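You operate a simulated robot arm through the tools that you are given. There is no shell and no other tool.

Carry out the task below with a simulated robot arm. There is one attempt and no reset: what you move stays moved.

## Task
Lift the black pedal, push the wheel home, pin it, spin it and press the pedal down again.
Fine: in that order; push the orange pin home; spin a quarter turn or more.

It is judged by the outcome, as a careful person would: the job done as asked, and still so three seconds after it is handed in. It fails if anything else is knocked over, pushed out of place, dropped, spilled or broken.

## Robot
A 6-joint arm with a two-finger parallel gripper, fixed in place. Base frame: the origin is on the floor under the middle of its stand, x ahead of it, y to its left, z up. Readings come in mm, degrees, newtons and seconds.
It reaches about 1347 mm from its shoulder. Its first joint turns from -166.0 to 166.0 degrees. Payload 3.91 kg.
Tool frame: the origin (TCP) lies between the finger pads and is the grasp point; the fingertips stand 30 mm ahead of it; z points along the fingers, y is the line along which they close. Largest opening 110 mm; finger width 20, thickness 10; the body of the gripper, 48 by 112 mm, starts 55 mm behind the TCP.
Orientation is that of the tool frame in the base frame, as a unit quaternion [x, y, z, w]. With the fingers straight down and closing along the base's y, the tool's x points along the base's -x, its y along +y and its z along -z.

## Interface
- The arm moves only by the tool nudge_tool. Its argument "deltas" is a list of rows, each a list of 3 entries, a list of its own where there are three numbers: the shift along the base's x, y, z in mm, then the turn, a rotation vector about the base's x, y, z in rad, then the closure, from 0 (fully open) to 1 (shut). In form: [[[tx, ty, tz], [rx, ry, rz], fingers], ...]. A call has 1 to 20 rows; each row shifts and turns the commanded pose from where the row before left it. A row lasts 0.2 s, in which the tool goes at most 50 mm and 8.6 degrees; a call with a longer step from one row to the next is refused whole, and so is a gripper value outside its range. Where a pose cannot be reached the arm comes as near as it can. A force on the tool above 90 N (or 10 N above the force at the start of the call, whichever is more), or a blocked arm, ends the call early, and 0.2 s more pass. Each finger travels about 108 mm/s and halts on what it meets, pressing with about 29 N; the grip force reading is that of the motor and also rises with nothing between the fingers. The clock runs only during rows and for 0.2 s after the last one: add rows that do not move to give the fingers time. It gives the time, the measured TCP pose, the force on the tool (base axes), the opening and the grip force at its end, in the units of the frame above (readings bear some noise), with the torque about the TCP (base axes, N m) and any sound that the robot's microphone picked up.
- Cameras (640 x 400 px; columns grow to the right, rows downward): "scene" is fixed at [219.2, 649.4, 1295.6]; the picture's right is [-0.88, -0.47, 0.00], its down [-0.15, 0.29, -0.94] and it looks along [0.44, -0.84, -0.33] (base axes); focal length 353 px, centre (320, 200). "wrist" rides on the gripper at [72, 17, -103] in the tool frame; the picture's right is [-0.23, 0.97, 0.00], its down [-0.76, -0.18, -0.62] and it looks along [-0.61, -0.14, 0.78] (tool axes); focal length 222 px, centre (320, 200). There is no depth. A picture from a camera that has moved, and an enlarged one, comes with that camera's place and axes in the base frame and with its lens.
- camera(camera): a new picture of that camera. It takes no simulated time.
- zoom(camera, box): a new picture of the part [left, top, right, bottom] of that camera's present view, enlarged. It takes no simulated time.
- close_job(): hands the job in; it is judged then, once.

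Places have to be worked out from the pictures, the camera data and where the tool is seen. Open the gripper and draw the arm clear of the work before you hand the job in, unless the task says otherwise.

The tools are called after "Request:" by a JSON object that holds its "fn" and its "kwargs". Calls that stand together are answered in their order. nudge_tool: Moves the arm, as the interface text tells. Its arguments: {"type":"object","properties":{"deltas":{"type":"array"}},"required":["deltas"]} The other tools are called the same way: camera (camera) takes a picture; zoom (camera, box) takes an enlarged picture of a part of a camera's view; close_job () hands the job in.

At the start:

```text
time: 0.0
eef_pos: [521.1, -565.8, 956.6]
tool_rot: [0.001, 1.0, 0.0, 0.0]
ft_force: [0.0, 0.2, 0.5]
ft_torque: [0.0, -0.03, 0.0]
width: 110.0
grip_force: 0.0
```

scene: 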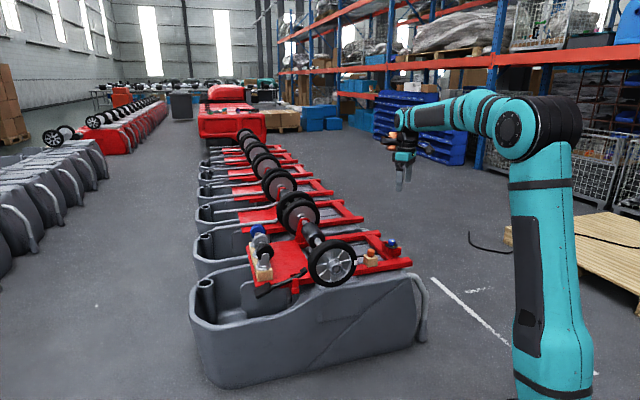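
wrist: 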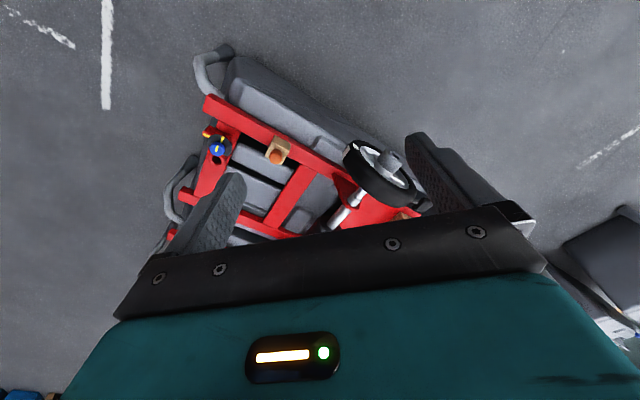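

The scene shows a red machine with a wheel on an axle, some small orange/blue items and possibly a pedal. I'll zoom in on the work area before moving.

Request:
{"fn": "zoom", "kwargs": {"camera": "scene", "box": [230, 210, 430, 335]}}

Request:
{"fn": "zoom", "kwargs": {"camera": "wrist", "box": [170, 80, 450, 255]}}

```text
3.20 times, centred on (330, 272) of scene
camera zoom: at [219.2, 649.4, 1295.6], right [-0.88, -0.47, 0.0], down [-0.15, 0.29, -0.94], along [0.44, -0.84, -0.33], focal length 1129 px, centre (288, -32)
```

zoom: 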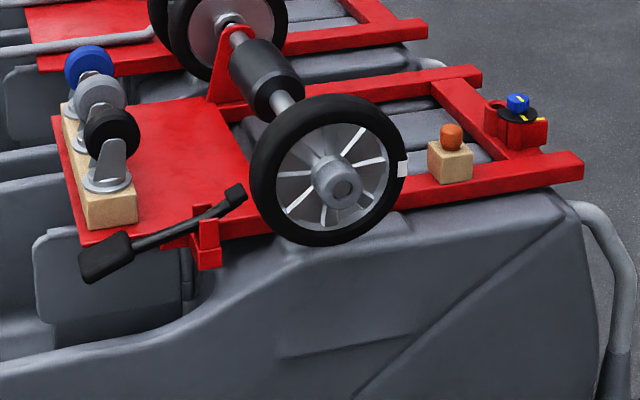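

```text
2.29 times, centred on (310, 168) of wrist
camera zoom: at [449.7, -549.1, 1060.7], right [0.23, 0.97, 0.0], down [0.76, -0.18, 0.62], along [0.61, -0.14, -0.78], focal length 508 px, centre (343, 274)
```

zoom: 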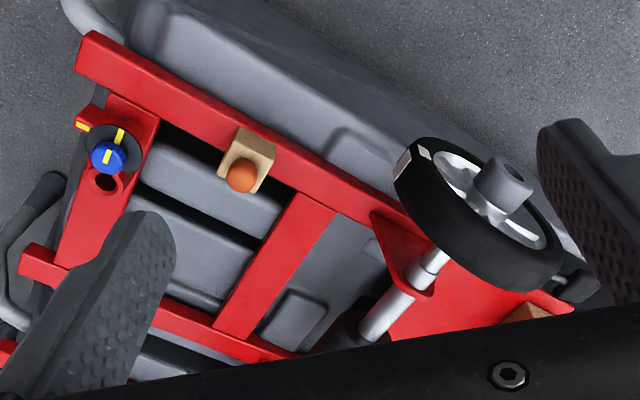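

The pin stands in a wooden block on the front rail at about (677, -712, 565). The wheel hub end is at about (720, -444, 602), and the axle points outward along (-0.72, 0.69). I'll move to a higher vantage over the wheel and yaw so the camera looks along the axle.

Request:
{"fn": "nudge_tool", "kwargs": {"deltas": [[[16, 29, -18], [0, 0, -0.14], 0], [[16, 29, -18], [0, 0, -0.14], 0], [[16, 29, -18], [0, 0, -0.14], 0], [[16, 29, -18], [0, 0, -0.14], 0], [[15, 30, -18], [0, 0, -0.14], 0]]}}

Request:
{"fn": "camera", "kwargs": {"camera": "wrist"}}

```text
time: 1.2
eef_pos: [604.5, -418.5, 867.8]
tool_rot: [0.344, 0.939, 0.0, -0.001]
ft_force: [0.2, 0.0, 0.8]
ft_torque: [0.0, -0.03, 0.0]
width: 110.2
grip_force: 0.1
```

```text
taken
camera wrist: at [560.3, -359.1, 971.4], right [0.8, 0.6, 0.0], down [0.47, -0.63, 0.62], along [0.37, -0.5, -0.78], focal length 222 px, centre (320, 200)
```

wrist: 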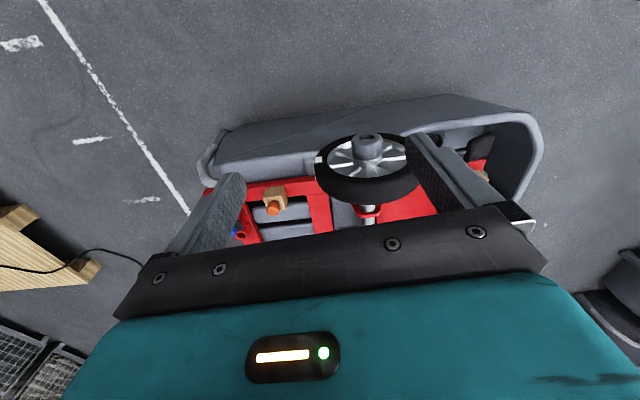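

The wheel now lies just ahead of the camera. I'll zoom in on the hub, axle and pedal.

Request:
{"fn": "zoom", "kwargs": {"camera": "wrist", "box": [290, 120, 450, 220]}}

Request:
{"fn": "zoom", "kwargs": {"camera": "wrist", "box": [400, 100, 560, 200]}}

Request:
{"fn": "zoom", "kwargs": {"camera": "scene", "box": [290, 225, 370, 275]}}

```text
4.00 times, centred on (370, 170) of wrist
camera zoom: at [560.3, -359.1, 971.4], right [0.8, 0.6, 0.0], down [0.47, -0.63, 0.62], along [0.37, -0.5, -0.78], focal length 888 px, centre (120, 320)
```

zoom: 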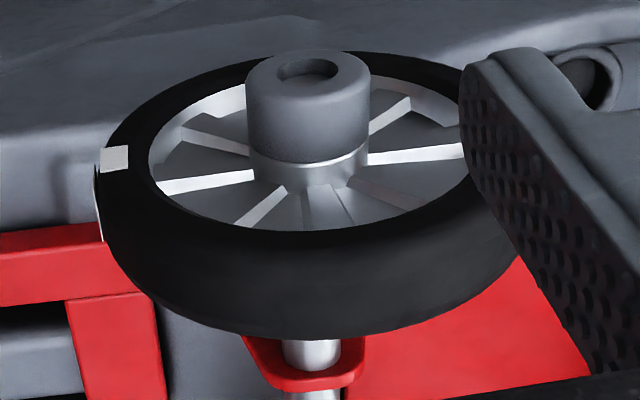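

```text
4.00 times, centred on (480, 150) of wrist
camera zoom: at [560.3, -359.1, 971.4], right [0.8, 0.6, 0.0], down [0.47, -0.63, 0.62], along [0.37, -0.5, -0.78], focal length 888 px, centre (-320, 400)
```

zoom: 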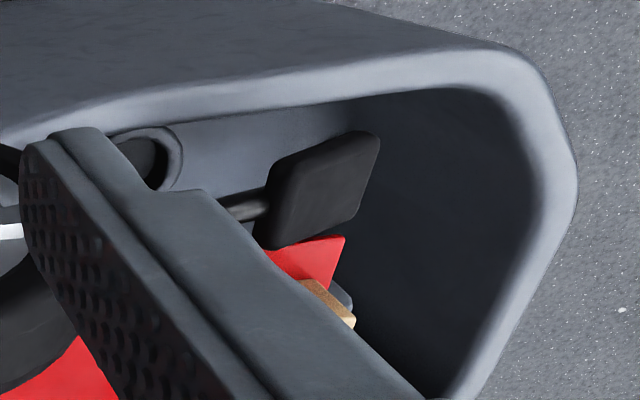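

```text
8.00 times, centred on (330, 250) of scene
camera zoom: at [219.2, 649.4, 1295.6], right [-0.88, -0.47, 0.0], down [-0.15, 0.29, -0.94], along [0.44, -0.84, -0.33], focal length 2821 px, centre (240, -200)
```

zoom: 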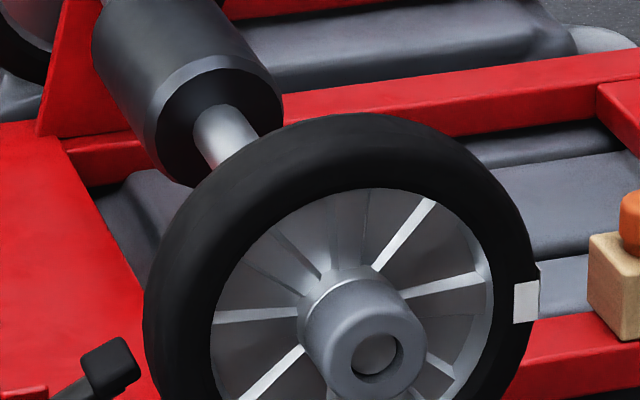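

The hub shows a bore with the axle end recessed inside it, so the wheel is not home yet. The black pedal is at roughly (990, -320, 490), on a lever that ends in a small pad near the wheel. I'll move the camera toward the pedal for a closer look.

Request:
{"fn": "nudge_tool", "kwargs": {"deltas": [[[28, 24, -10], [0, 0, 0], 0], [[28, 24, -12], [0, 0, 0], 0], [[28, 24, -18], [0, 0, 0], 0], [[28, 24, -18], [0, 0, 0], 0], [[28, 24, -18], [0, 0, 0], 0], [[28, 24, -18], [0, 0, 0], 0], [[28, 24, -18], [0, 0, 0], 0], [[28, 24, -18], [0, 0, 0], 0], [[28, 24, -18], [0, 0, 0], 0], [[28, 24, -18], [0, 0, 0], 0]]}}

Request:
{"fn": "camera", "kwargs": {"camera": "wrist"}}

Request:
{"fn": "camera", "kwargs": {"camera": "scene"}}

```text
time: 3.4
eef_pos: [880.8, -178.4, 702.8]
tool_rot: [0.342, 0.94, -0.001, 0.0]
ft_force: [0.0, -0.4, 0.3]
ft_torque: [0.01, -0.02, 0.02]
width: 110.2
grip_force: 0.2
```

```text
taken
camera wrist: at [836.0, -119.0, 806.6], right [0.8, 0.6, 0.0], down [0.47, -0.63, 0.62], along [0.37, -0.5, -0.78], focal length 222 px, centre (320, 200)
```

wrist: 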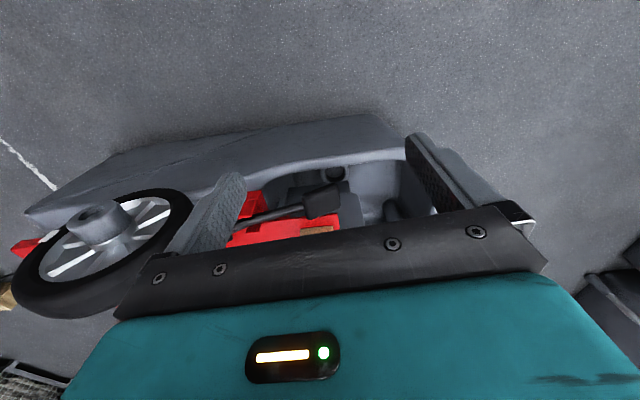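

```text
taken
```

scene: 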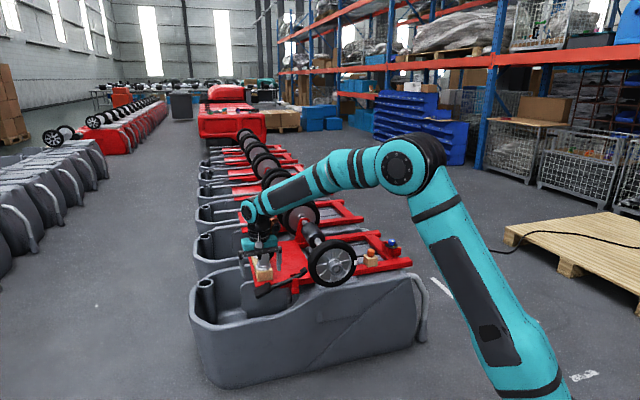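

The gripper is in front of the pedal area. I'll zoom in on the pedal from both cameras.

Request:
{"fn": "zoom", "kwargs": {"camera": "wrist", "box": [220, 130, 460, 280]}}

Request:
{"fn": "zoom", "kwargs": {"camera": "scene", "box": [230, 230, 330, 305]}}

Request:
{"fn": "zoom", "kwargs": {"camera": "wrist", "box": [0, 180, 240, 330]}}

```text
2.67 times, centred on (340, 205) of wrist
camera zoom: at [836.0, -119.0, 806.6], right [0.8, 0.6, 0.0], down [0.47, -0.63, 0.62], along [0.37, -0.5, -0.78], focal length 592 px, centre (267, 187)
```

zoom: 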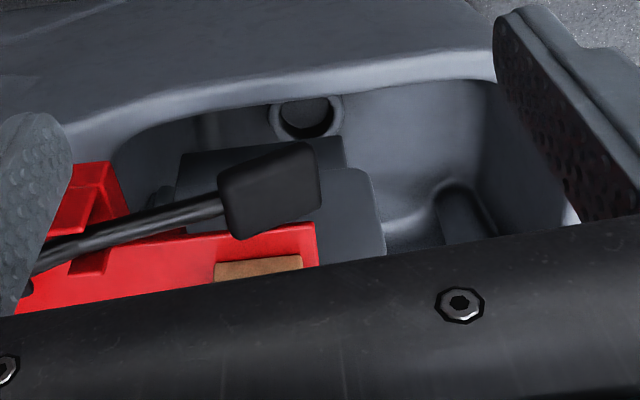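

```text
5.33 times, centred on (280, 268) of scene
camera zoom: at [219.2, 649.4, 1295.6], right [-0.88, -0.47, 0.0], down [-0.15, 0.29, -0.94], along [0.44, -0.84, -0.33], focal length 1881 px, centre (533, -160)
```

zoom: 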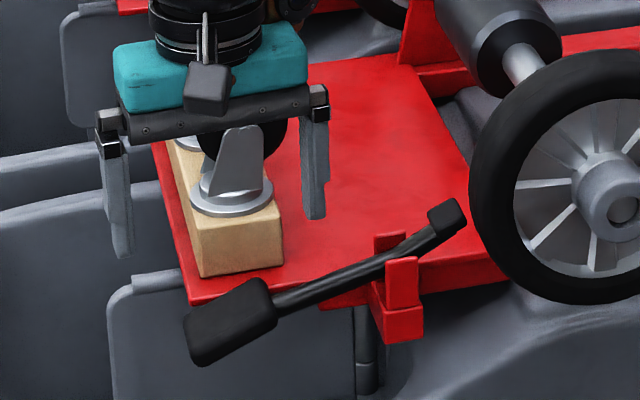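

```text
2.67 times, centred on (120, 255) of wrist
camera zoom: at [836.0, -119.0, 806.6], right [0.8, 0.6, 0.0], down [0.47, -0.63, 0.62], along [0.37, -0.5, -0.78], focal length 592 px, centre (853, 53)
```

zoom: 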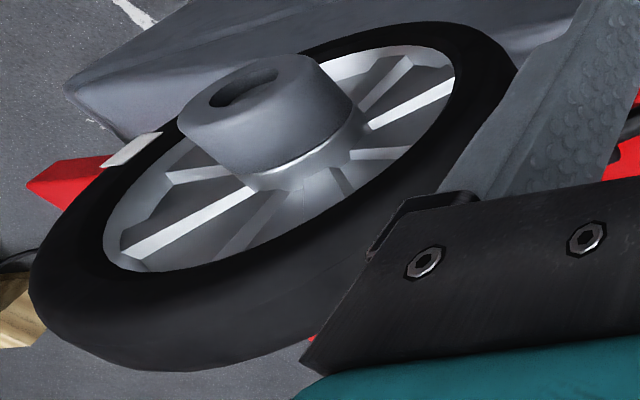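

The pedal pad is at about (990, -326, 484), held down on a lever that pivots in red ears. A wood block with casters sits close behind it, so I'll work from the outside with the fingers horizontal and the camera on top. That needs a yaw of about 175° first.

Request:
{"fn": "nudge_tool", "kwargs": {"deltas": [[[0, 0, 5], [0, 0, 0.146], 0], [[0, 0, 5], [0, 0, 0.146], 0], [[0, 0, 5], [0, 0, 0.146], 0], [[0, 0, 5], [0, 0, 0.146], 0], [[0, 0, 0], [0, 0, 0.146], 0], [[0, 0, 0], [0, 0, 0.146], 0], [[0, 0, 0], [0, 0, 0.146], 0], [[0, 0, 0], [0, 0, 0.146], 0], [[0, 0, 0], [0, 0, 0.146], 0], [[0, 0, 0], [0, 0, 0.146], 0], [[0, 0, 0], [0, 0, 0.146], 0], [[0, 0, 0], [0, 0, 0.146], 0], [[0, 0, 0], [0, 0, 0.146], 0], [[0, 0, 0], [0, 0, 0.146], 0], [[0, 0, 0], [0, 0, 0.146], 0], [[0, 0, 0], [0, 0, 0.146], 0], [[0, 0, 0], [0, 0, 0.146], 0], [[0, 0, 0], [0, 0, 0.146], 0], [[0, 0, 0], [0, 0, 0.146], 0], [[0, 0, 0], [0, 0, 0.146], 0]]}}

Request:
{"fn": "camera", "kwargs": {"camera": "wrist"}}

Request:
{"fn": "camera", "kwargs": {"camera": "scene"}}

```text
time: 7.6
eef_pos: [880.6, -179.6, 720.9]
tool_rot: [0.897, -0.443, -0.001, 0.0]
ft_force: [-0.4, -0.4, -0.8]
ft_torque: [-0.01, 0.01, 0.03]
width: 110.0
grip_force: 0.0
```

```text
taken
camera wrist: at [911.7, -247.5, 824.0], right [-0.91, -0.41, 0.0], down [-0.32, 0.71, 0.62], along [-0.26, 0.57, -0.78], focal length 222 px, centre (320, 200)
```

wrist: 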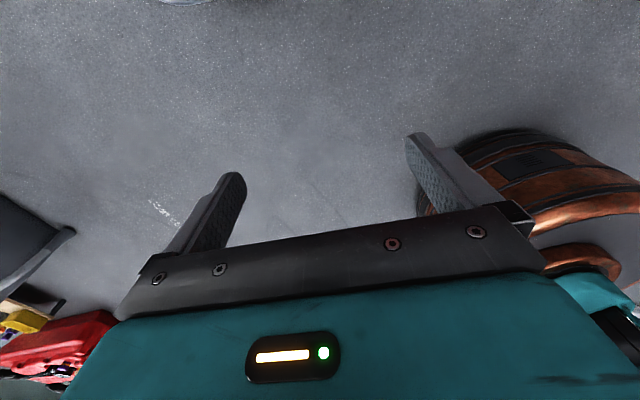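

```text
taken
```

scene: 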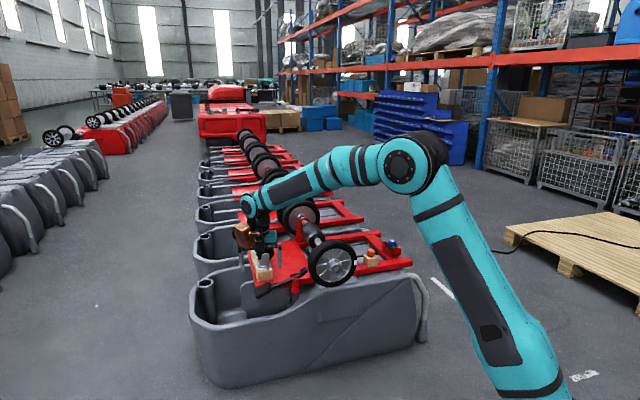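

The tool's x axis is now at azimuth -52.5°. I'll finish the yaw to -45° and tilt 90° so the fingers point along the axle direction, lowering to z≈560 in front of the pedal.

Request:
{"fn": "nudge_tool", "kwargs": {"deltas": [[[0, 0, 0], [0, 0, 0.131], 0], [[-1, -2, -14], [-0.101, -0.101, 0], 0], [[-1, -2, -14], [-0.101, -0.101, 0], 0], [[-1, -2, -14], [-0.101, -0.101, 0], 0], [[-1, -2, -14], [-0.101, -0.101, 0], 0], [[-1, -2, -14], [-0.101, -0.101, 0], 0], [[-1, -2, -15], [-0.101, -0.101, 0], 0], [[-1, -2, -15], [-0.101, -0.101, 0], 0], [[-1, -3, -15], [-0.101, -0.101, 0], 0], [[-1, -3, -15], [-0.101, -0.101, 0], 0], [[-1, -3, -15], [-0.101, -0.101, 0], 0], [[-1, -3, -15], [-0.101, -0.101, 0], 0], [[0, 0, 0], [0, 0, 0], 0]]}}

Request:
{"fn": "camera", "kwargs": {"camera": "wrist"}}

Request:
{"fn": "camera", "kwargs": {"camera": "scene"}}

```text
time: 10.4
eef_pos: [869.2, -205.4, 562.3]
tool_rot: [0.653, -0.271, 0.654, 0.27]
ft_force: [-0.2, -1.3, 0.9]
ft_torque: [-0.03, 0.0, -0.04]
width: 109.8
grip_force: 0.0
```

```text
taken
camera wrist: at [784.8, -144.5, 633.9], right [-0.69, -0.69, -0.23], down [-0.31, 0.57, -0.76], along [0.66, -0.45, -0.6], focal length 222 px, centre (320, 200)
```

wrist: 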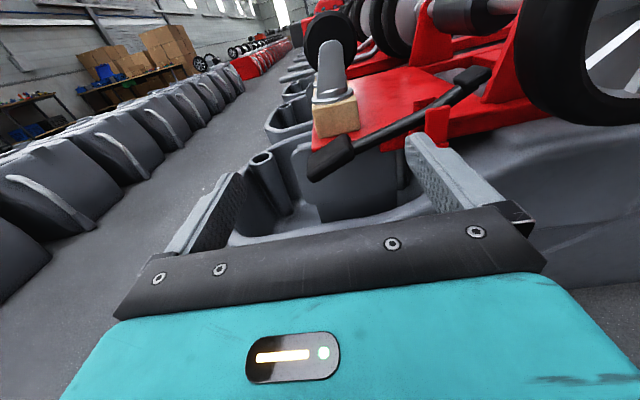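

```text
taken
```

scene: 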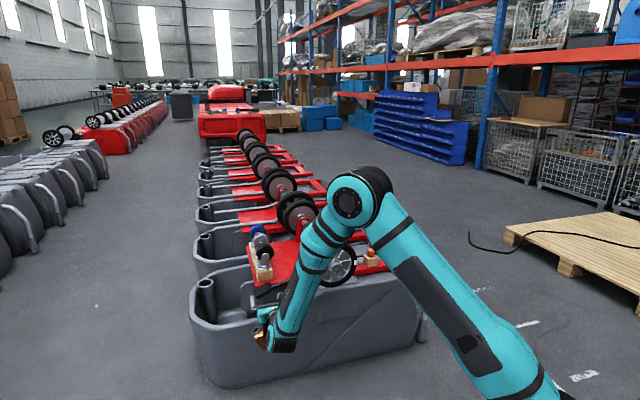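

The view is now roughly upright and the pedal is just ahead. I'll zoom in on the pedal, lever and brake end.

Request:
{"fn": "zoom", "kwargs": {"camera": "wrist", "box": [280, 40, 520, 190]}}

Request:
{"fn": "zoom", "kwargs": {"camera": "wrist", "box": [440, 0, 640, 125]}}

```text
2.67 times, centred on (400, 115) of wrist
camera zoom: at [784.8, -144.5, 633.9], right [-0.69, -0.69, -0.23], down [-0.31, 0.57, -0.76], along [0.66, -0.45, -0.6], focal length 592 px, centre (107, 427)
```

zoom: 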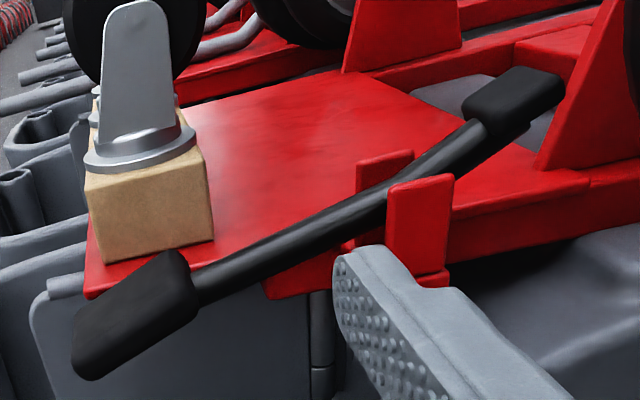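

```text
3.20 times, centred on (540, 62) of wrist
camera zoom: at [784.8, -144.5, 633.9], right [-0.69, -0.69, -0.23], down [-0.31, 0.57, -0.76], along [0.66, -0.45, -0.6], focal length 711 px, centre (-384, 640)
```

zoom: 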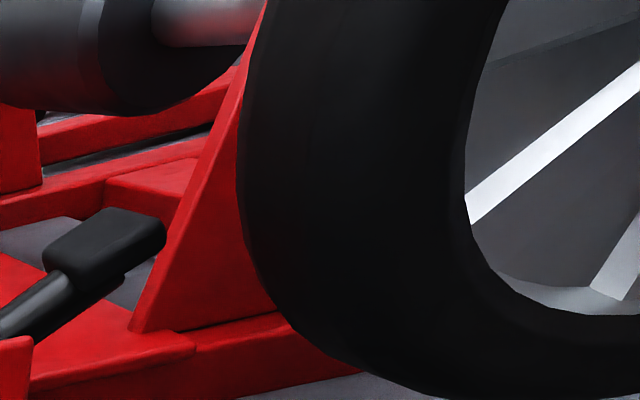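

I need the pad's shape, including its thickness and width, so I'll zoom tighter on it and on the pivot and brake end.

Request:
{"fn": "zoom", "kwargs": {"camera": "wrist", "box": [300, 125, 380, 190]}}

Request:
{"fn": "zoom", "kwargs": {"camera": "wrist", "box": [400, 55, 500, 155]}}

```text
6.15 times, centred on (340, 158) of wrist
camera zoom: at [784.8, -144.5, 633.9], right [-0.69, -0.69, -0.23], down [-0.31, 0.57, -0.76], along [0.66, -0.45, -0.6], focal length 1367 px, centre (197, 462)
```

zoom: 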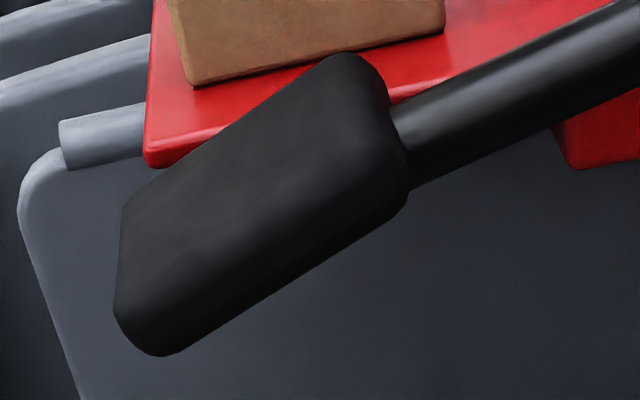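

```text
4.00 times, centred on (450, 105) of wrist
camera zoom: at [784.8, -144.5, 633.9], right [-0.69, -0.69, -0.23], down [-0.31, 0.57, -0.76], along [0.66, -0.45, -0.6], focal length 888 px, centre (-200, 580)
```

zoom: 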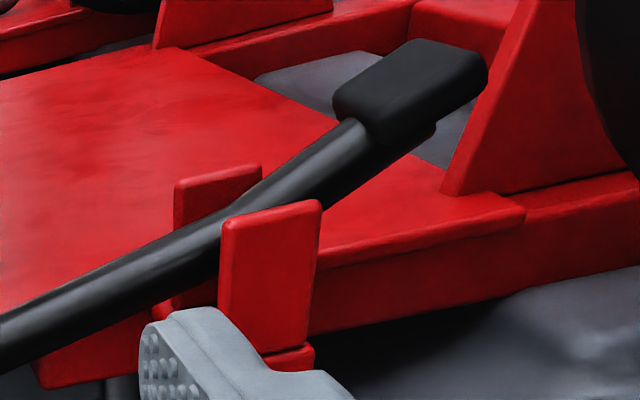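

The pad's bottom edge runs from about z≈470 at its far end to z≈495 near the lever, and the tub rim below is at about z≈380. I'll close the fingers into a bar and drop to z≈450, still in front of the pad, then check before going under it.

Request:
{"fn": "nudge_tool", "kwargs": {"deltas": [[[9.3, -4.9, -28], [0, 0, 0], 1], [[9.3, -4.9, -28], [0, 0, 0], 1], [[9.3, -4.9, -28], [0, 0, 0], 1], [[9.4, -4.8, -28], [0, 0, 0], 1], [[0, 0, 0], [0, 0, 0], 1]]}}

Request:
{"fn": "camera", "kwargs": {"camera": "wrist"}}

Request:
{"fn": "zoom", "kwargs": {"camera": "scene", "box": [220, 240, 380, 340]}}

```text
time: 11.6
eef_pos: [907.7, -224.7, 448.5]
tool_rot: [0.653, -0.271, 0.654, 0.269]
ft_force: [0.5, 0.4, -0.3]
ft_torque: [0.0, -0.02, 0.01]
width: 0.1
grip_force: 28.6
```

```text
taken
camera wrist: at [823.4, -164.2, 522.1], right [-0.69, -0.69, -0.23], down [-0.31, 0.57, -0.76], along [0.66, -0.45, -0.61], focal length 222 px, centre (320, 200)
```

wrist: 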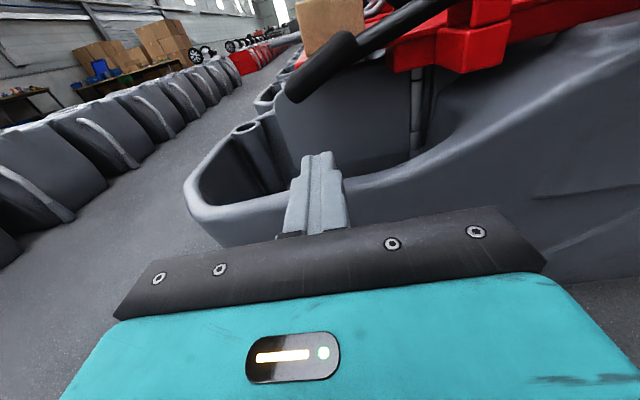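

```text
4.00 times, centred on (300, 290) of scene
camera zoom: at [219.2, 649.4, 1295.6], right [-0.88, -0.47, 0.0], down [-0.15, 0.29, -0.94], along [0.44, -0.84, -0.33], focal length 1411 px, centre (400, -160)
```

zoom: 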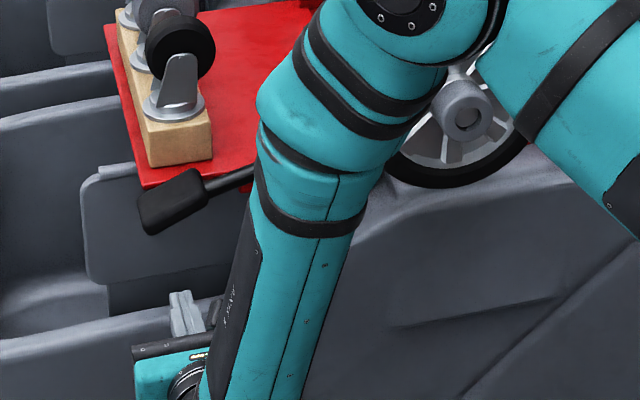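

The bar is about 100 mm in front of the pad and below it. I'll zoom in on the pad from here to triangulate its depth before going under.

Request:
{"fn": "zoom", "kwargs": {"camera": "wrist", "box": [260, 0, 420, 100]}}

Request:
{"fn": "zoom", "kwargs": {"camera": "wrist", "box": [380, 0, 540, 100]}}

```text
4.00 times, centred on (340, 50) of wrist
camera zoom: at [823.4, -164.2, 522.1], right [-0.69, -0.69, -0.23], down [-0.31, 0.57, -0.76], along [0.66, -0.45, -0.61], focal length 888 px, centre (240, 800)
```

zoom: 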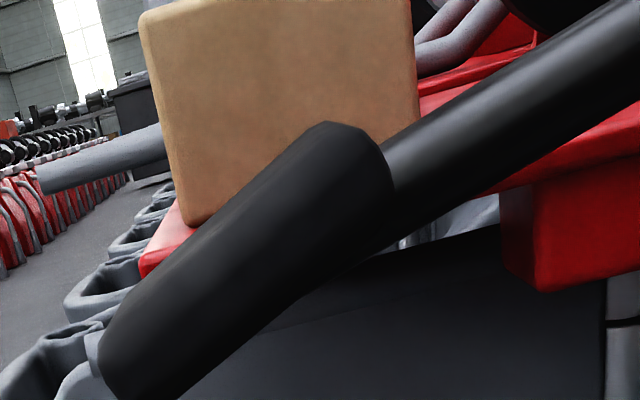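

```text
4.00 times, centred on (460, 50) of wrist
camera zoom: at [823.4, -164.2, 522.1], right [-0.69, -0.69, -0.23], down [-0.31, 0.57, -0.76], along [0.66, -0.45, -0.61], focal length 888 px, centre (-240, 800)
```

zoom: 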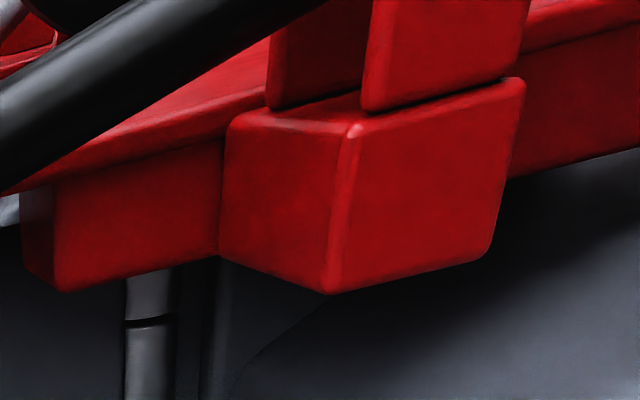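

Triangulated, the lever's plane is at p≈925 (p is distance along the push direction). The pad bottom is at z≈478–490 and the plate front edge is at p≈956. I'll slide the bar under the pad with its tip at p≈940.

Request:
{"fn": "nudge_tool", "kwargs": {"deltas": [[[19.3, -19.3, 0], [0, 0, 0], 1], [[19.3, -19.3, 0], [0, 0, 0], 1], [[19.3, -19.3, 0], [0, 0, 0], 1], [[19.4, -19.4, 0], [0, 0, 0], 1], [[0, 0, 0], [0, 0, 0], 1]]}}

Request:
{"fn": "camera", "kwargs": {"camera": "wrist"}}

Request:
{"fn": "zoom", "kwargs": {"camera": "scene", "box": [220, 240, 380, 340]}}

```text
time: 12.8
eef_pos: [985.1, -301.0, 448.0]
tool_rot: [0.653, -0.271, 0.654, 0.268]
ft_force: [0.3, -0.6, 1.0]
ft_torque: [0.0, -0.01, 0.0]
width: 0.0
grip_force: 29.1
```

```text
taken
camera wrist: at [899.4, -240.7, 521.0], right [-0.69, -0.69, -0.23], down [-0.31, 0.57, -0.76], along [0.66, -0.45, -0.61], focal length 222 px, centre (320, 200)
```

wrist: 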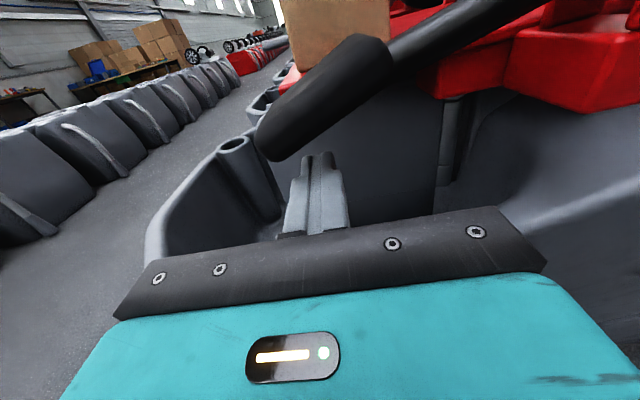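

```text
4.00 times, centred on (300, 290) of scene
camera zoom: at [219.2, 649.4, 1295.6], right [-0.88, -0.47, 0.0], down [-0.15, 0.29, -0.94], along [0.44, -0.84, -0.33], focal length 1411 px, centre (400, -160)
```

zoom: 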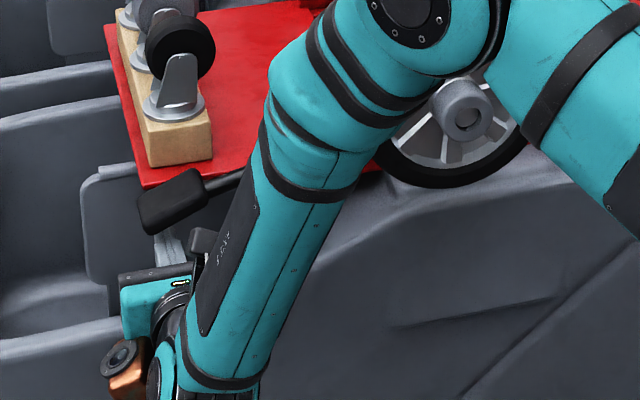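

The bar is beneath the pad with no contact yet. I'll lift in small steps and watch the force.

Request:
{"fn": "nudge_tool", "kwargs": {"deltas": [[[0, 0, 8], [0, 0, 0], 1], [[0, 0, 8], [0, 0, 0], 1], [[0, 0, 8], [0, 0, 0], 1], [[0, 0, 8], [0, 0, 0], 1], [[0, 0, 8], [0, 0, 0], 1], [[0, 0, 8], [0, 0, 0], 1]]}}

Request:
{"fn": "camera", "kwargs": {"camera": "wrist"}}

```text
time: 14.2
eef_pos: [983.4, -302.7, 496.5]
tool_rot: [0.653, -0.271, 0.655, 0.269]
ft_force: [0.1, 0.2, 0.6]
ft_torque: [-0.03, 0.02, 0.04]
width: 0.0
grip_force: 29.0
```

```text
taken
camera wrist: at [899.1, -241.6, 569.6], right [-0.69, -0.69, -0.23], down [-0.31, 0.57, -0.76], along [0.66, -0.45, -0.61], focal length 222 px, centre (320, 200)
```

wrist: 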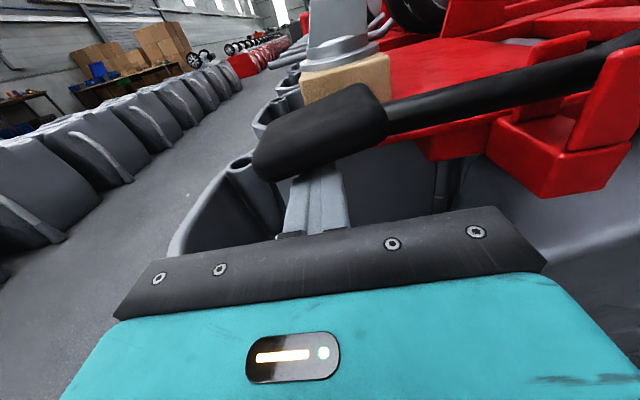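

The lever looks flatter now and the force is small, so the pad is moving with the bar. I'll keep lifting gradually until I find the stop.

Request:
{"fn": "nudge_tool", "kwargs": {"deltas": [[[0, 0, 6], [0, 0, 0], 1], [[0, 0, 6], [0, 0, 0], 1], [[0, 0, 6], [0, 0, 0], 1], [[0, 0, 6], [0, 0, 0], 1], [[0, 0, 6], [0, 0, 0], 1], [[0, 0, 6], [0, 0, 0], 1]]}}

Request:
{"fn": "camera", "kwargs": {"camera": "wrist"}}

Request:
{"fn": "zoom", "kwargs": {"camera": "scene", "box": [220, 240, 380, 340]}}

```text
time: 15.6
eef_pos: [983.9, -302.2, 524.2]
tool_rot: [0.657, -0.271, 0.651, 0.269]
ft_force: [5.9, -2.4, -47.8]
ft_torque: [0.88, 0.26, 0.21]
width: 0.0
grip_force: 28.9
```

```text
taken
camera wrist: at [899.6, -241.9, 599.4], right [-0.69, -0.69, -0.23], down [-0.32, 0.57, -0.76], along [0.65, -0.45, -0.61], focal length 222 px, centre (320, 200)
```

wrist: 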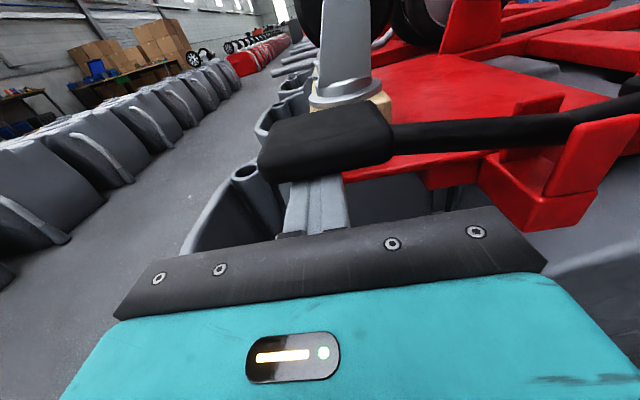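

```text
4.00 times, centred on (300, 290) of scene
camera zoom: at [219.2, 649.4, 1295.6], right [-0.88, -0.47, 0.0], down [-0.15, 0.29, -0.94], along [0.44, -0.84, -0.33], focal length 1411 px, centre (400, -160)
```

zoom: 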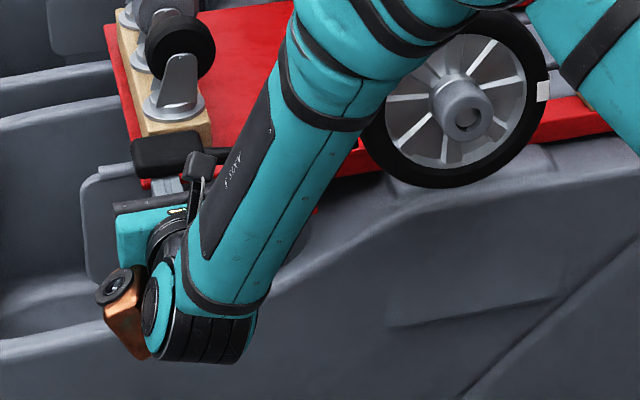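

The force reached -48 N at z≈524 with the lever about level, so the pedal is at its upper stop. I'll ease down 25 mm and see whether the pedal stays lifted.

Request:
{"fn": "nudge_tool", "kwargs": {"deltas": [[[0, 0, -8], [0, 0, 0], 1], [[0, 0, -8], [0, 0, 0], 1], [[0, 0, -8], [0, 0, 0], 1], [[0, 0, -8], [0, 0, 0], 1], [[0, 0, 0], [0, 0, 0], 1]]}}

Request:
{"fn": "camera", "kwargs": {"camera": "wrist"}}

Request:
{"fn": "zoom", "kwargs": {"camera": "scene", "box": [220, 240, 380, 340]}}

```text
time: 16.8
eef_pos: [984.8, -302.6, 500.5]
tool_rot: [0.653, -0.271, 0.654, 0.269]
ft_force: [-0.3, -0.1, 0.0]
ft_torque: [-0.01, 0.01, -0.01]
width: 0.2
grip_force: 29.0
```

```text
taken
camera wrist: at [900.0, -241.7, 573.7], right [-0.69, -0.69, -0.23], down [-0.31, 0.57, -0.76], along [0.66, -0.45, -0.61], focal length 222 px, centre (320, 200)
```

wrist: 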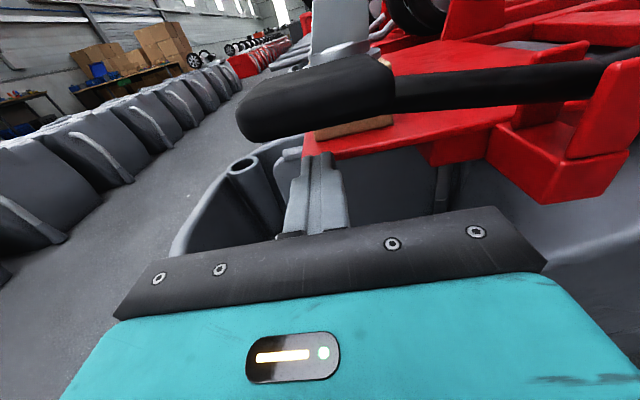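

```text
4.00 times, centred on (300, 290) of scene
camera zoom: at [219.2, 649.4, 1295.6], right [-0.88, -0.47, 0.0], down [-0.15, 0.29, -0.94], along [0.44, -0.84, -0.33], focal length 1411 px, centre (400, -160)
```

zoom: 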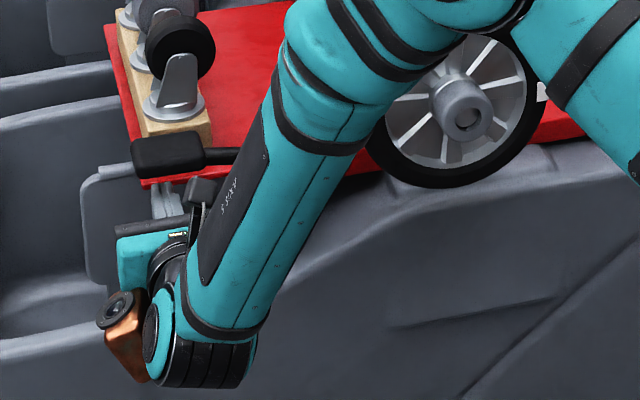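

The pedal stays up by itself with the lever level and the tool unloaded. I'll back straight out, then cross over to a viewpoint in front of the wheel hub.

Request:
{"fn": "nudge_tool", "kwargs": {"deltas": [[[-10, 10, -4], [0, 0, 0], 1], [[-30, 30, 0], [0, 0, 0], 1], [[-30, 30, 0], [0, 0, 0], 1], [[-30, 30, 0], [0, 0, 0], 1], [[-25, 25, 5], [0, 0, 0], 1], [[-32, -17, 17], [0, 0, 0], 1], [[-32, -17, 17], [0, 0, 0], 1], [[-32, -17, 17], [0, 0, 0], 1], [[-32, -17, 17], [0, 0, 0], 1], [[-32, -17, 17], [0, 0, 0], 1], [[-32, -17, 17], [0, 0, 0], 1], [[-32, -17, 17], [0, 0, 0], 1], [[-32, -17, 17], [0, 0, 0], 1], [[0, 0, 0], [0, 0, 0], 1]]}}

Request:
{"fn": "camera", "kwargs": {"camera": "wrist"}}

Request:
{"fn": "camera", "kwargs": {"camera": "scene"}}

```text
time: 19.8
eef_pos: [604.0, -313.3, 638.9]
tool_rot: [0.653, -0.27, 0.654, 0.269]
ft_force: [0.5, 0.2, -1.1]
ft_torque: [-0.02, 0.03, 0.0]
width: 0.0
grip_force: 29.1
```

```text
taken
camera wrist: at [518.4, -252.6, 711.4], right [-0.69, -0.69, -0.23], down [-0.31, 0.57, -0.76], along [0.65, -0.45, -0.61], focal length 222 px, centre (320, 200)
```

wrist: 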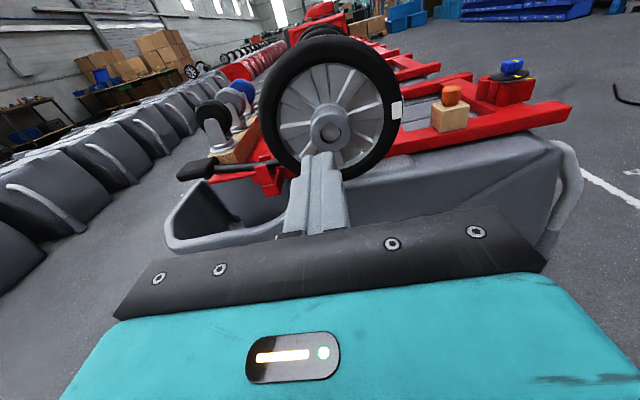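

```text
taken
```

scene: 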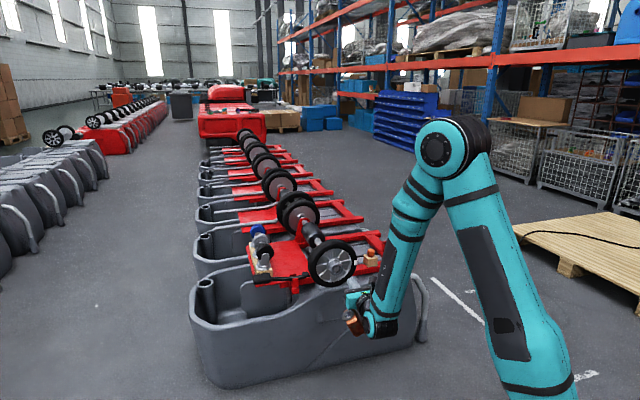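

I have a clear frontal view of the wheel now. I'll zoom in on the hub and the pin block.

Request:
{"fn": "zoom", "kwargs": {"camera": "wrist", "box": [240, 30, 420, 190]}}

Request:
{"fn": "zoom", "kwargs": {"camera": "wrist", "box": [300, 100, 360, 160]}}

Request:
{"fn": "zoom", "kwargs": {"camera": "wrist", "box": [400, 40, 580, 150]}}

```text
2.50 times, centred on (330, 110) of wrist
camera zoom: at [518.4, -252.6, 711.4], right [-0.69, -0.69, -0.23], down [-0.31, 0.57, -0.76], along [0.65, -0.45, -0.61], focal length 555 px, centre (295, 425)
```

zoom: 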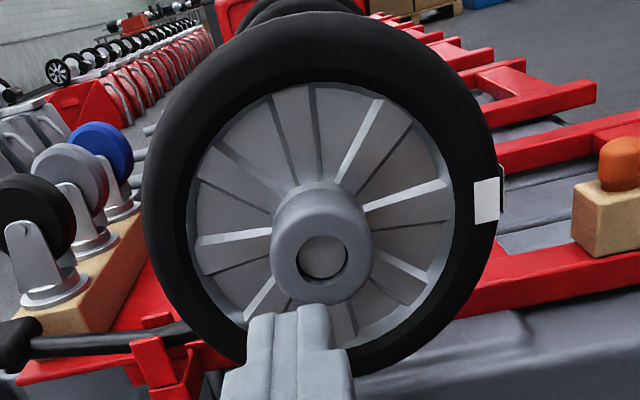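

```text
6.67 times, centred on (330, 130) of wrist
camera zoom: at [518.4, -252.6, 711.4], right [-0.69, -0.69, -0.23], down [-0.31, 0.57, -0.76], along [0.65, -0.45, -0.61], focal length 1481 px, centre (253, 667)
```

zoom: 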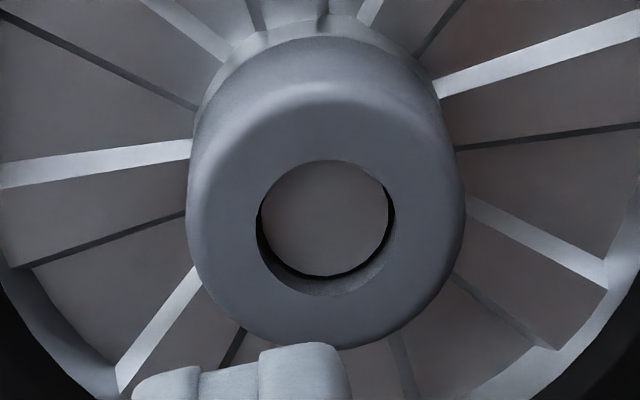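

```text
3.56 times, centred on (490, 95) of wrist
camera zoom: at [518.4, -252.6, 711.4], right [-0.69, -0.69, -0.23], down [-0.31, 0.57, -0.76], along [0.65, -0.45, -0.61], focal length 790 px, centre (-284, 573)
```

zoom: 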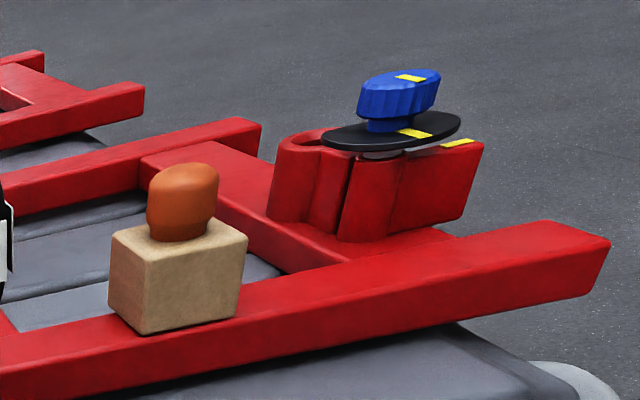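

Triangulating the hub face centre gives f≈200, p≈817, z≈601 (f along the rail, p along the axle). The hub is about 54 mm across with a 25 mm bore. I'll open the fingers to about 34 mm to straddle the axle end and line up in front of the hub.

Request:
{"fn": "nudge_tool", "kwargs": {"deltas": [[[-2, -2, -19], [0, 0, 0], 0.69], [[-2, -2, -19], [0, 0, 0], 0.69], [[20, -20, 0], [0, 0, 0], 0.69], [[20, -20, 0], [0, 0, 0], 0.69], [[18, -18, 0], [0, 0, 0], 0.69], [[0, 0, 0], [0, 0, 0], 0.69]]}}

Request:
{"fn": "camera", "kwargs": {"camera": "wrist"}}

Request:
{"fn": "zoom", "kwargs": {"camera": "scene", "box": [280, 220, 400, 295]}}

```text
time: 21.2
eef_pos: [659.1, -375.1, 600.6]
tool_rot: [0.653, -0.271, 0.654, 0.269]
ft_force: [-0.1, -0.4, -0.7]
ft_torque: [0.0, -0.03, 0.0]
width: 34.0
grip_force: 0.1
```

```text
taken
camera wrist: at [574.3, -313.9, 672.2], right [-0.69, -0.69, -0.23], down [-0.31, 0.57, -0.76], along [0.66, -0.45, -0.61], focal length 222 px, centre (320, 200)
```

wrist: 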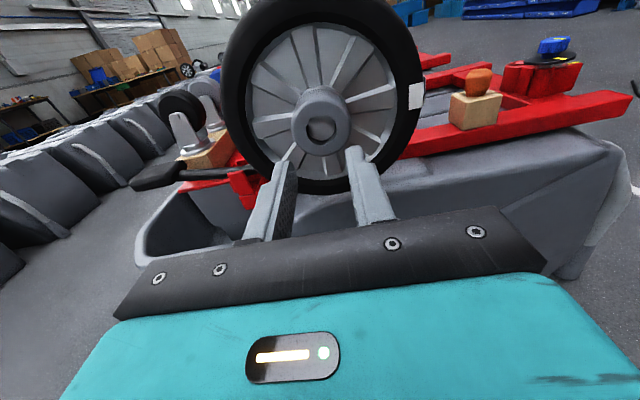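

```text
5.33 times, centred on (340, 258) of scene
camera zoom: at [219.2, 649.4, 1295.6], right [-0.88, -0.47, 0.0], down [-0.15, 0.29, -0.94], along [0.44, -0.84, -0.33], focal length 1881 px, centre (213, -107)
```

zoom: 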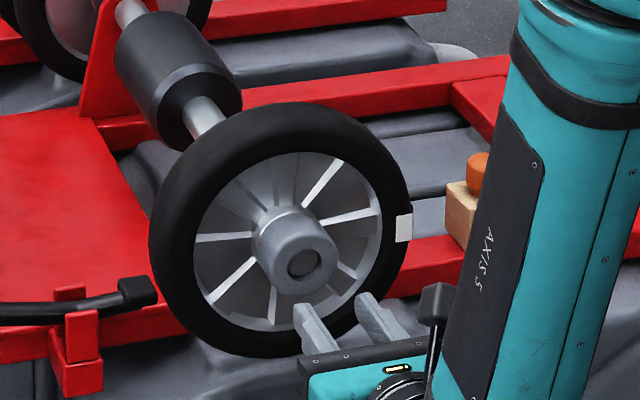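

The fingers look centred on the hub. I'll zoom in to check the alignment before pushing.

Request:
{"fn": "zoom", "kwargs": {"camera": "wrist", "box": [270, 80, 380, 170]}}

```text
4.44 times, centred on (325, 125) of wrist
camera zoom: at [574.3, -313.9, 672.2], right [-0.69, -0.69, -0.23], down [-0.31, 0.57, -0.76], along [0.66, -0.45, -0.61], focal length 987 px, centre (298, 533)
```

zoom: 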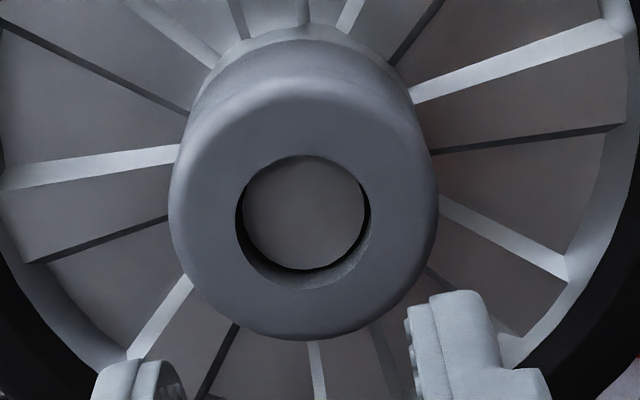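

The hub is within 1.5 mm of the tool axis. I'll make that correction, close most of the gap, then push slowly with small steps.

Request:
{"fn": "nudge_tool", "kwargs": {"deltas": [[[-1, -1, 1.3], [0, 0, 0], 0.69], [[11, -11, 0], [0, 0, 0], 0.69], [[11, -11, 0], [0, 0, 0], 0.69], [[11, -11, 0], [0, 0, 0], 0.69], [[4, -4, 0], [0, 0, 0], 0.69], [[4, -4, 0], [0, 0, 0], 0.69], [[4, -4, 0], [0, 0, 0], 0.69], [[0, 0, 0], [0, 0, 0], 0.69]]}}

Request:
{"fn": "camera", "kwargs": {"camera": "wrist"}}

```text
time: 23.0
eef_pos: [703.0, -422.0, 600.7]
tool_rot: [0.653, -0.271, 0.654, 0.27]
ft_force: [-0.9, 1.2, -0.1]
ft_torque: [0.05, 0.03, -0.02]
width: 33.9
grip_force: 0.1
```

```text
taken
camera wrist: at [617.5, -361.0, 673.5], right [-0.69, -0.69, -0.23], down [-0.31, 0.57, -0.76], along [0.66, -0.45, -0.61], focal length 222 px, centre (320, 200)
```

wrist: 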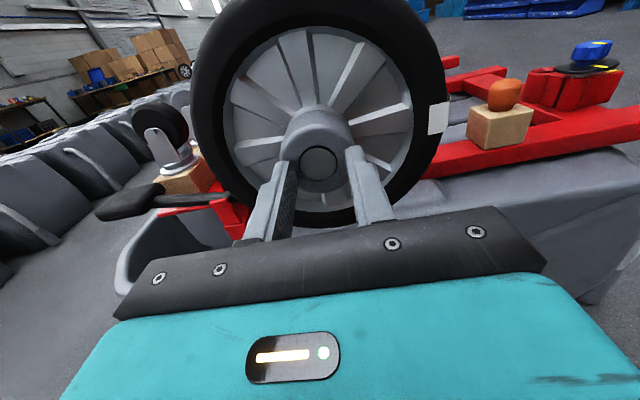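

Contact is made and the wheel is sliding with very little force; the axle end is now nearly flush with the hub face. I'll keep pushing in small steps.

Request:
{"fn": "nudge_tool", "kwargs": {"deltas": [[[3.5, -3.5, 0], [0, 0, 0], 0.69], [[3.5, -3.5, 0], [0, 0, 0], 0.69], [[3.5, -3.5, 0], [0, 0, 0], 0.69], [[3.5, -3.5, 0], [0, 0, 0], 0.69], [[3.5, -3.5, 0], [0, 0, 0], 0.69], [[3.5, -3.5, 0], [0, 0, 0], 0.69]]}}

Request:
{"fn": "camera", "kwargs": {"camera": "wrist"}}

Request:
{"fn": "zoom", "kwargs": {"camera": "scene", "box": [280, 220, 400, 295]}}

```text
time: 24.4
eef_pos: [722.6, -442.6, 601.4]
tool_rot: [0.653, -0.272, 0.654, 0.27]
ft_force: [-1.2, 2.1, -2.2]
ft_torque: [-0.01, 0.03, 0.03]
width: 34.4
grip_force: 0.2
```

```text
taken
camera wrist: at [637.7, -381.8, 674.5], right [-0.69, -0.69, -0.23], down [-0.31, 0.57, -0.76], along [0.65, -0.45, -0.61], focal length 222 px, centre (320, 200)
```

wrist: 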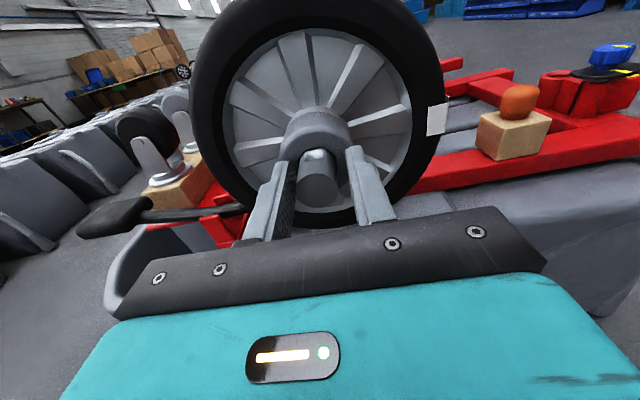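

```text
5.33 times, centred on (340, 258) of scene
camera zoom: at [219.2, 649.4, 1295.6], right [-0.88, -0.47, 0.0], down [-0.15, 0.29, -0.94], along [0.44, -0.84, -0.33], focal length 1881 px, centre (213, -107)
```

zoom: 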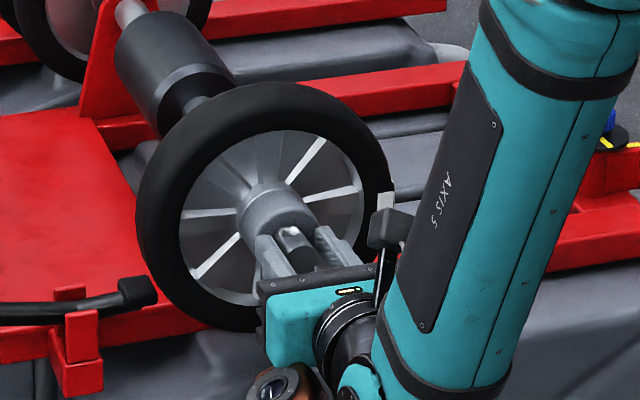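

The wheel is sliding inward and the axle end now protrudes between the fingers. I'll continue pushing until it seats.

Request:
{"fn": "nudge_tool", "kwargs": {"deltas": [[[3.5, -3.5, 0], [0, 0, 0], 0.69], [[3.5, -3.5, 0], [0, 0, 0], 0.69], [[3.5, -3.5, 0], [0, 0, 0], 0.69], [[3.5, -3.5, 0], [0, 0, 0], 0.69], [[3.5, -3.5, 0], [0, 0, 0], 0.69], [[3.5, -3.5, 0], [0, 0, 0], 0.69]]}}

Request:
{"fn": "camera", "kwargs": {"camera": "wrist"}}

Request:
{"fn": "zoom", "kwargs": {"camera": "scene", "box": [280, 220, 400, 295]}}

```text
time: 25.4
eef_pos: [731.2, -448.3, 601.3]
tool_rot: [0.653, -0.273, 0.653, 0.271]
ft_force: [-63.6, 59.3, 26.4]
ft_torque: [0.05, -1.19, 1.61]
width: 32.4
grip_force: 0.0
stopped in row 4: the force on the tool passed its limit at 117 N (the readings are from after the stop); the commanded pose is now the measured one
```

```text
taken
camera wrist: at [646.2, -389.1, 674.9], right [-0.69, -0.69, -0.23], down [-0.31, 0.57, -0.76], along [0.65, -0.45, -0.61], focal length 222 px, centre (320, 200)
```

wrist: 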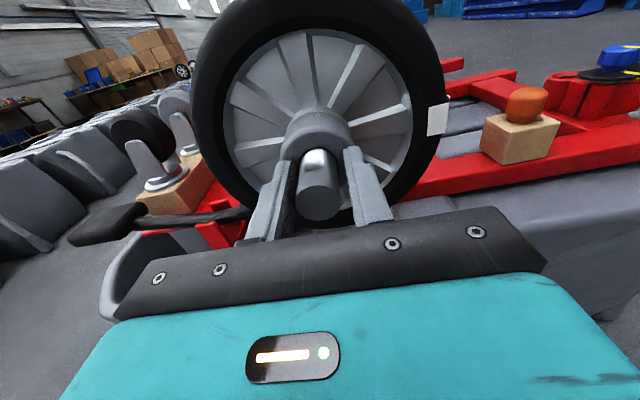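

```text
5.33 times, centred on (340, 258) of scene
camera zoom: at [219.2, 649.4, 1295.6], right [-0.88, -0.47, 0.0], down [-0.15, 0.29, -0.94], along [0.44, -0.84, -0.33], focal length 1881 px, centre (213, -107)
```

zoom: 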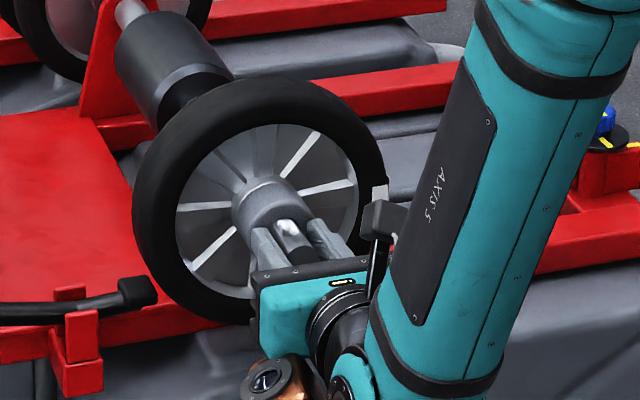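

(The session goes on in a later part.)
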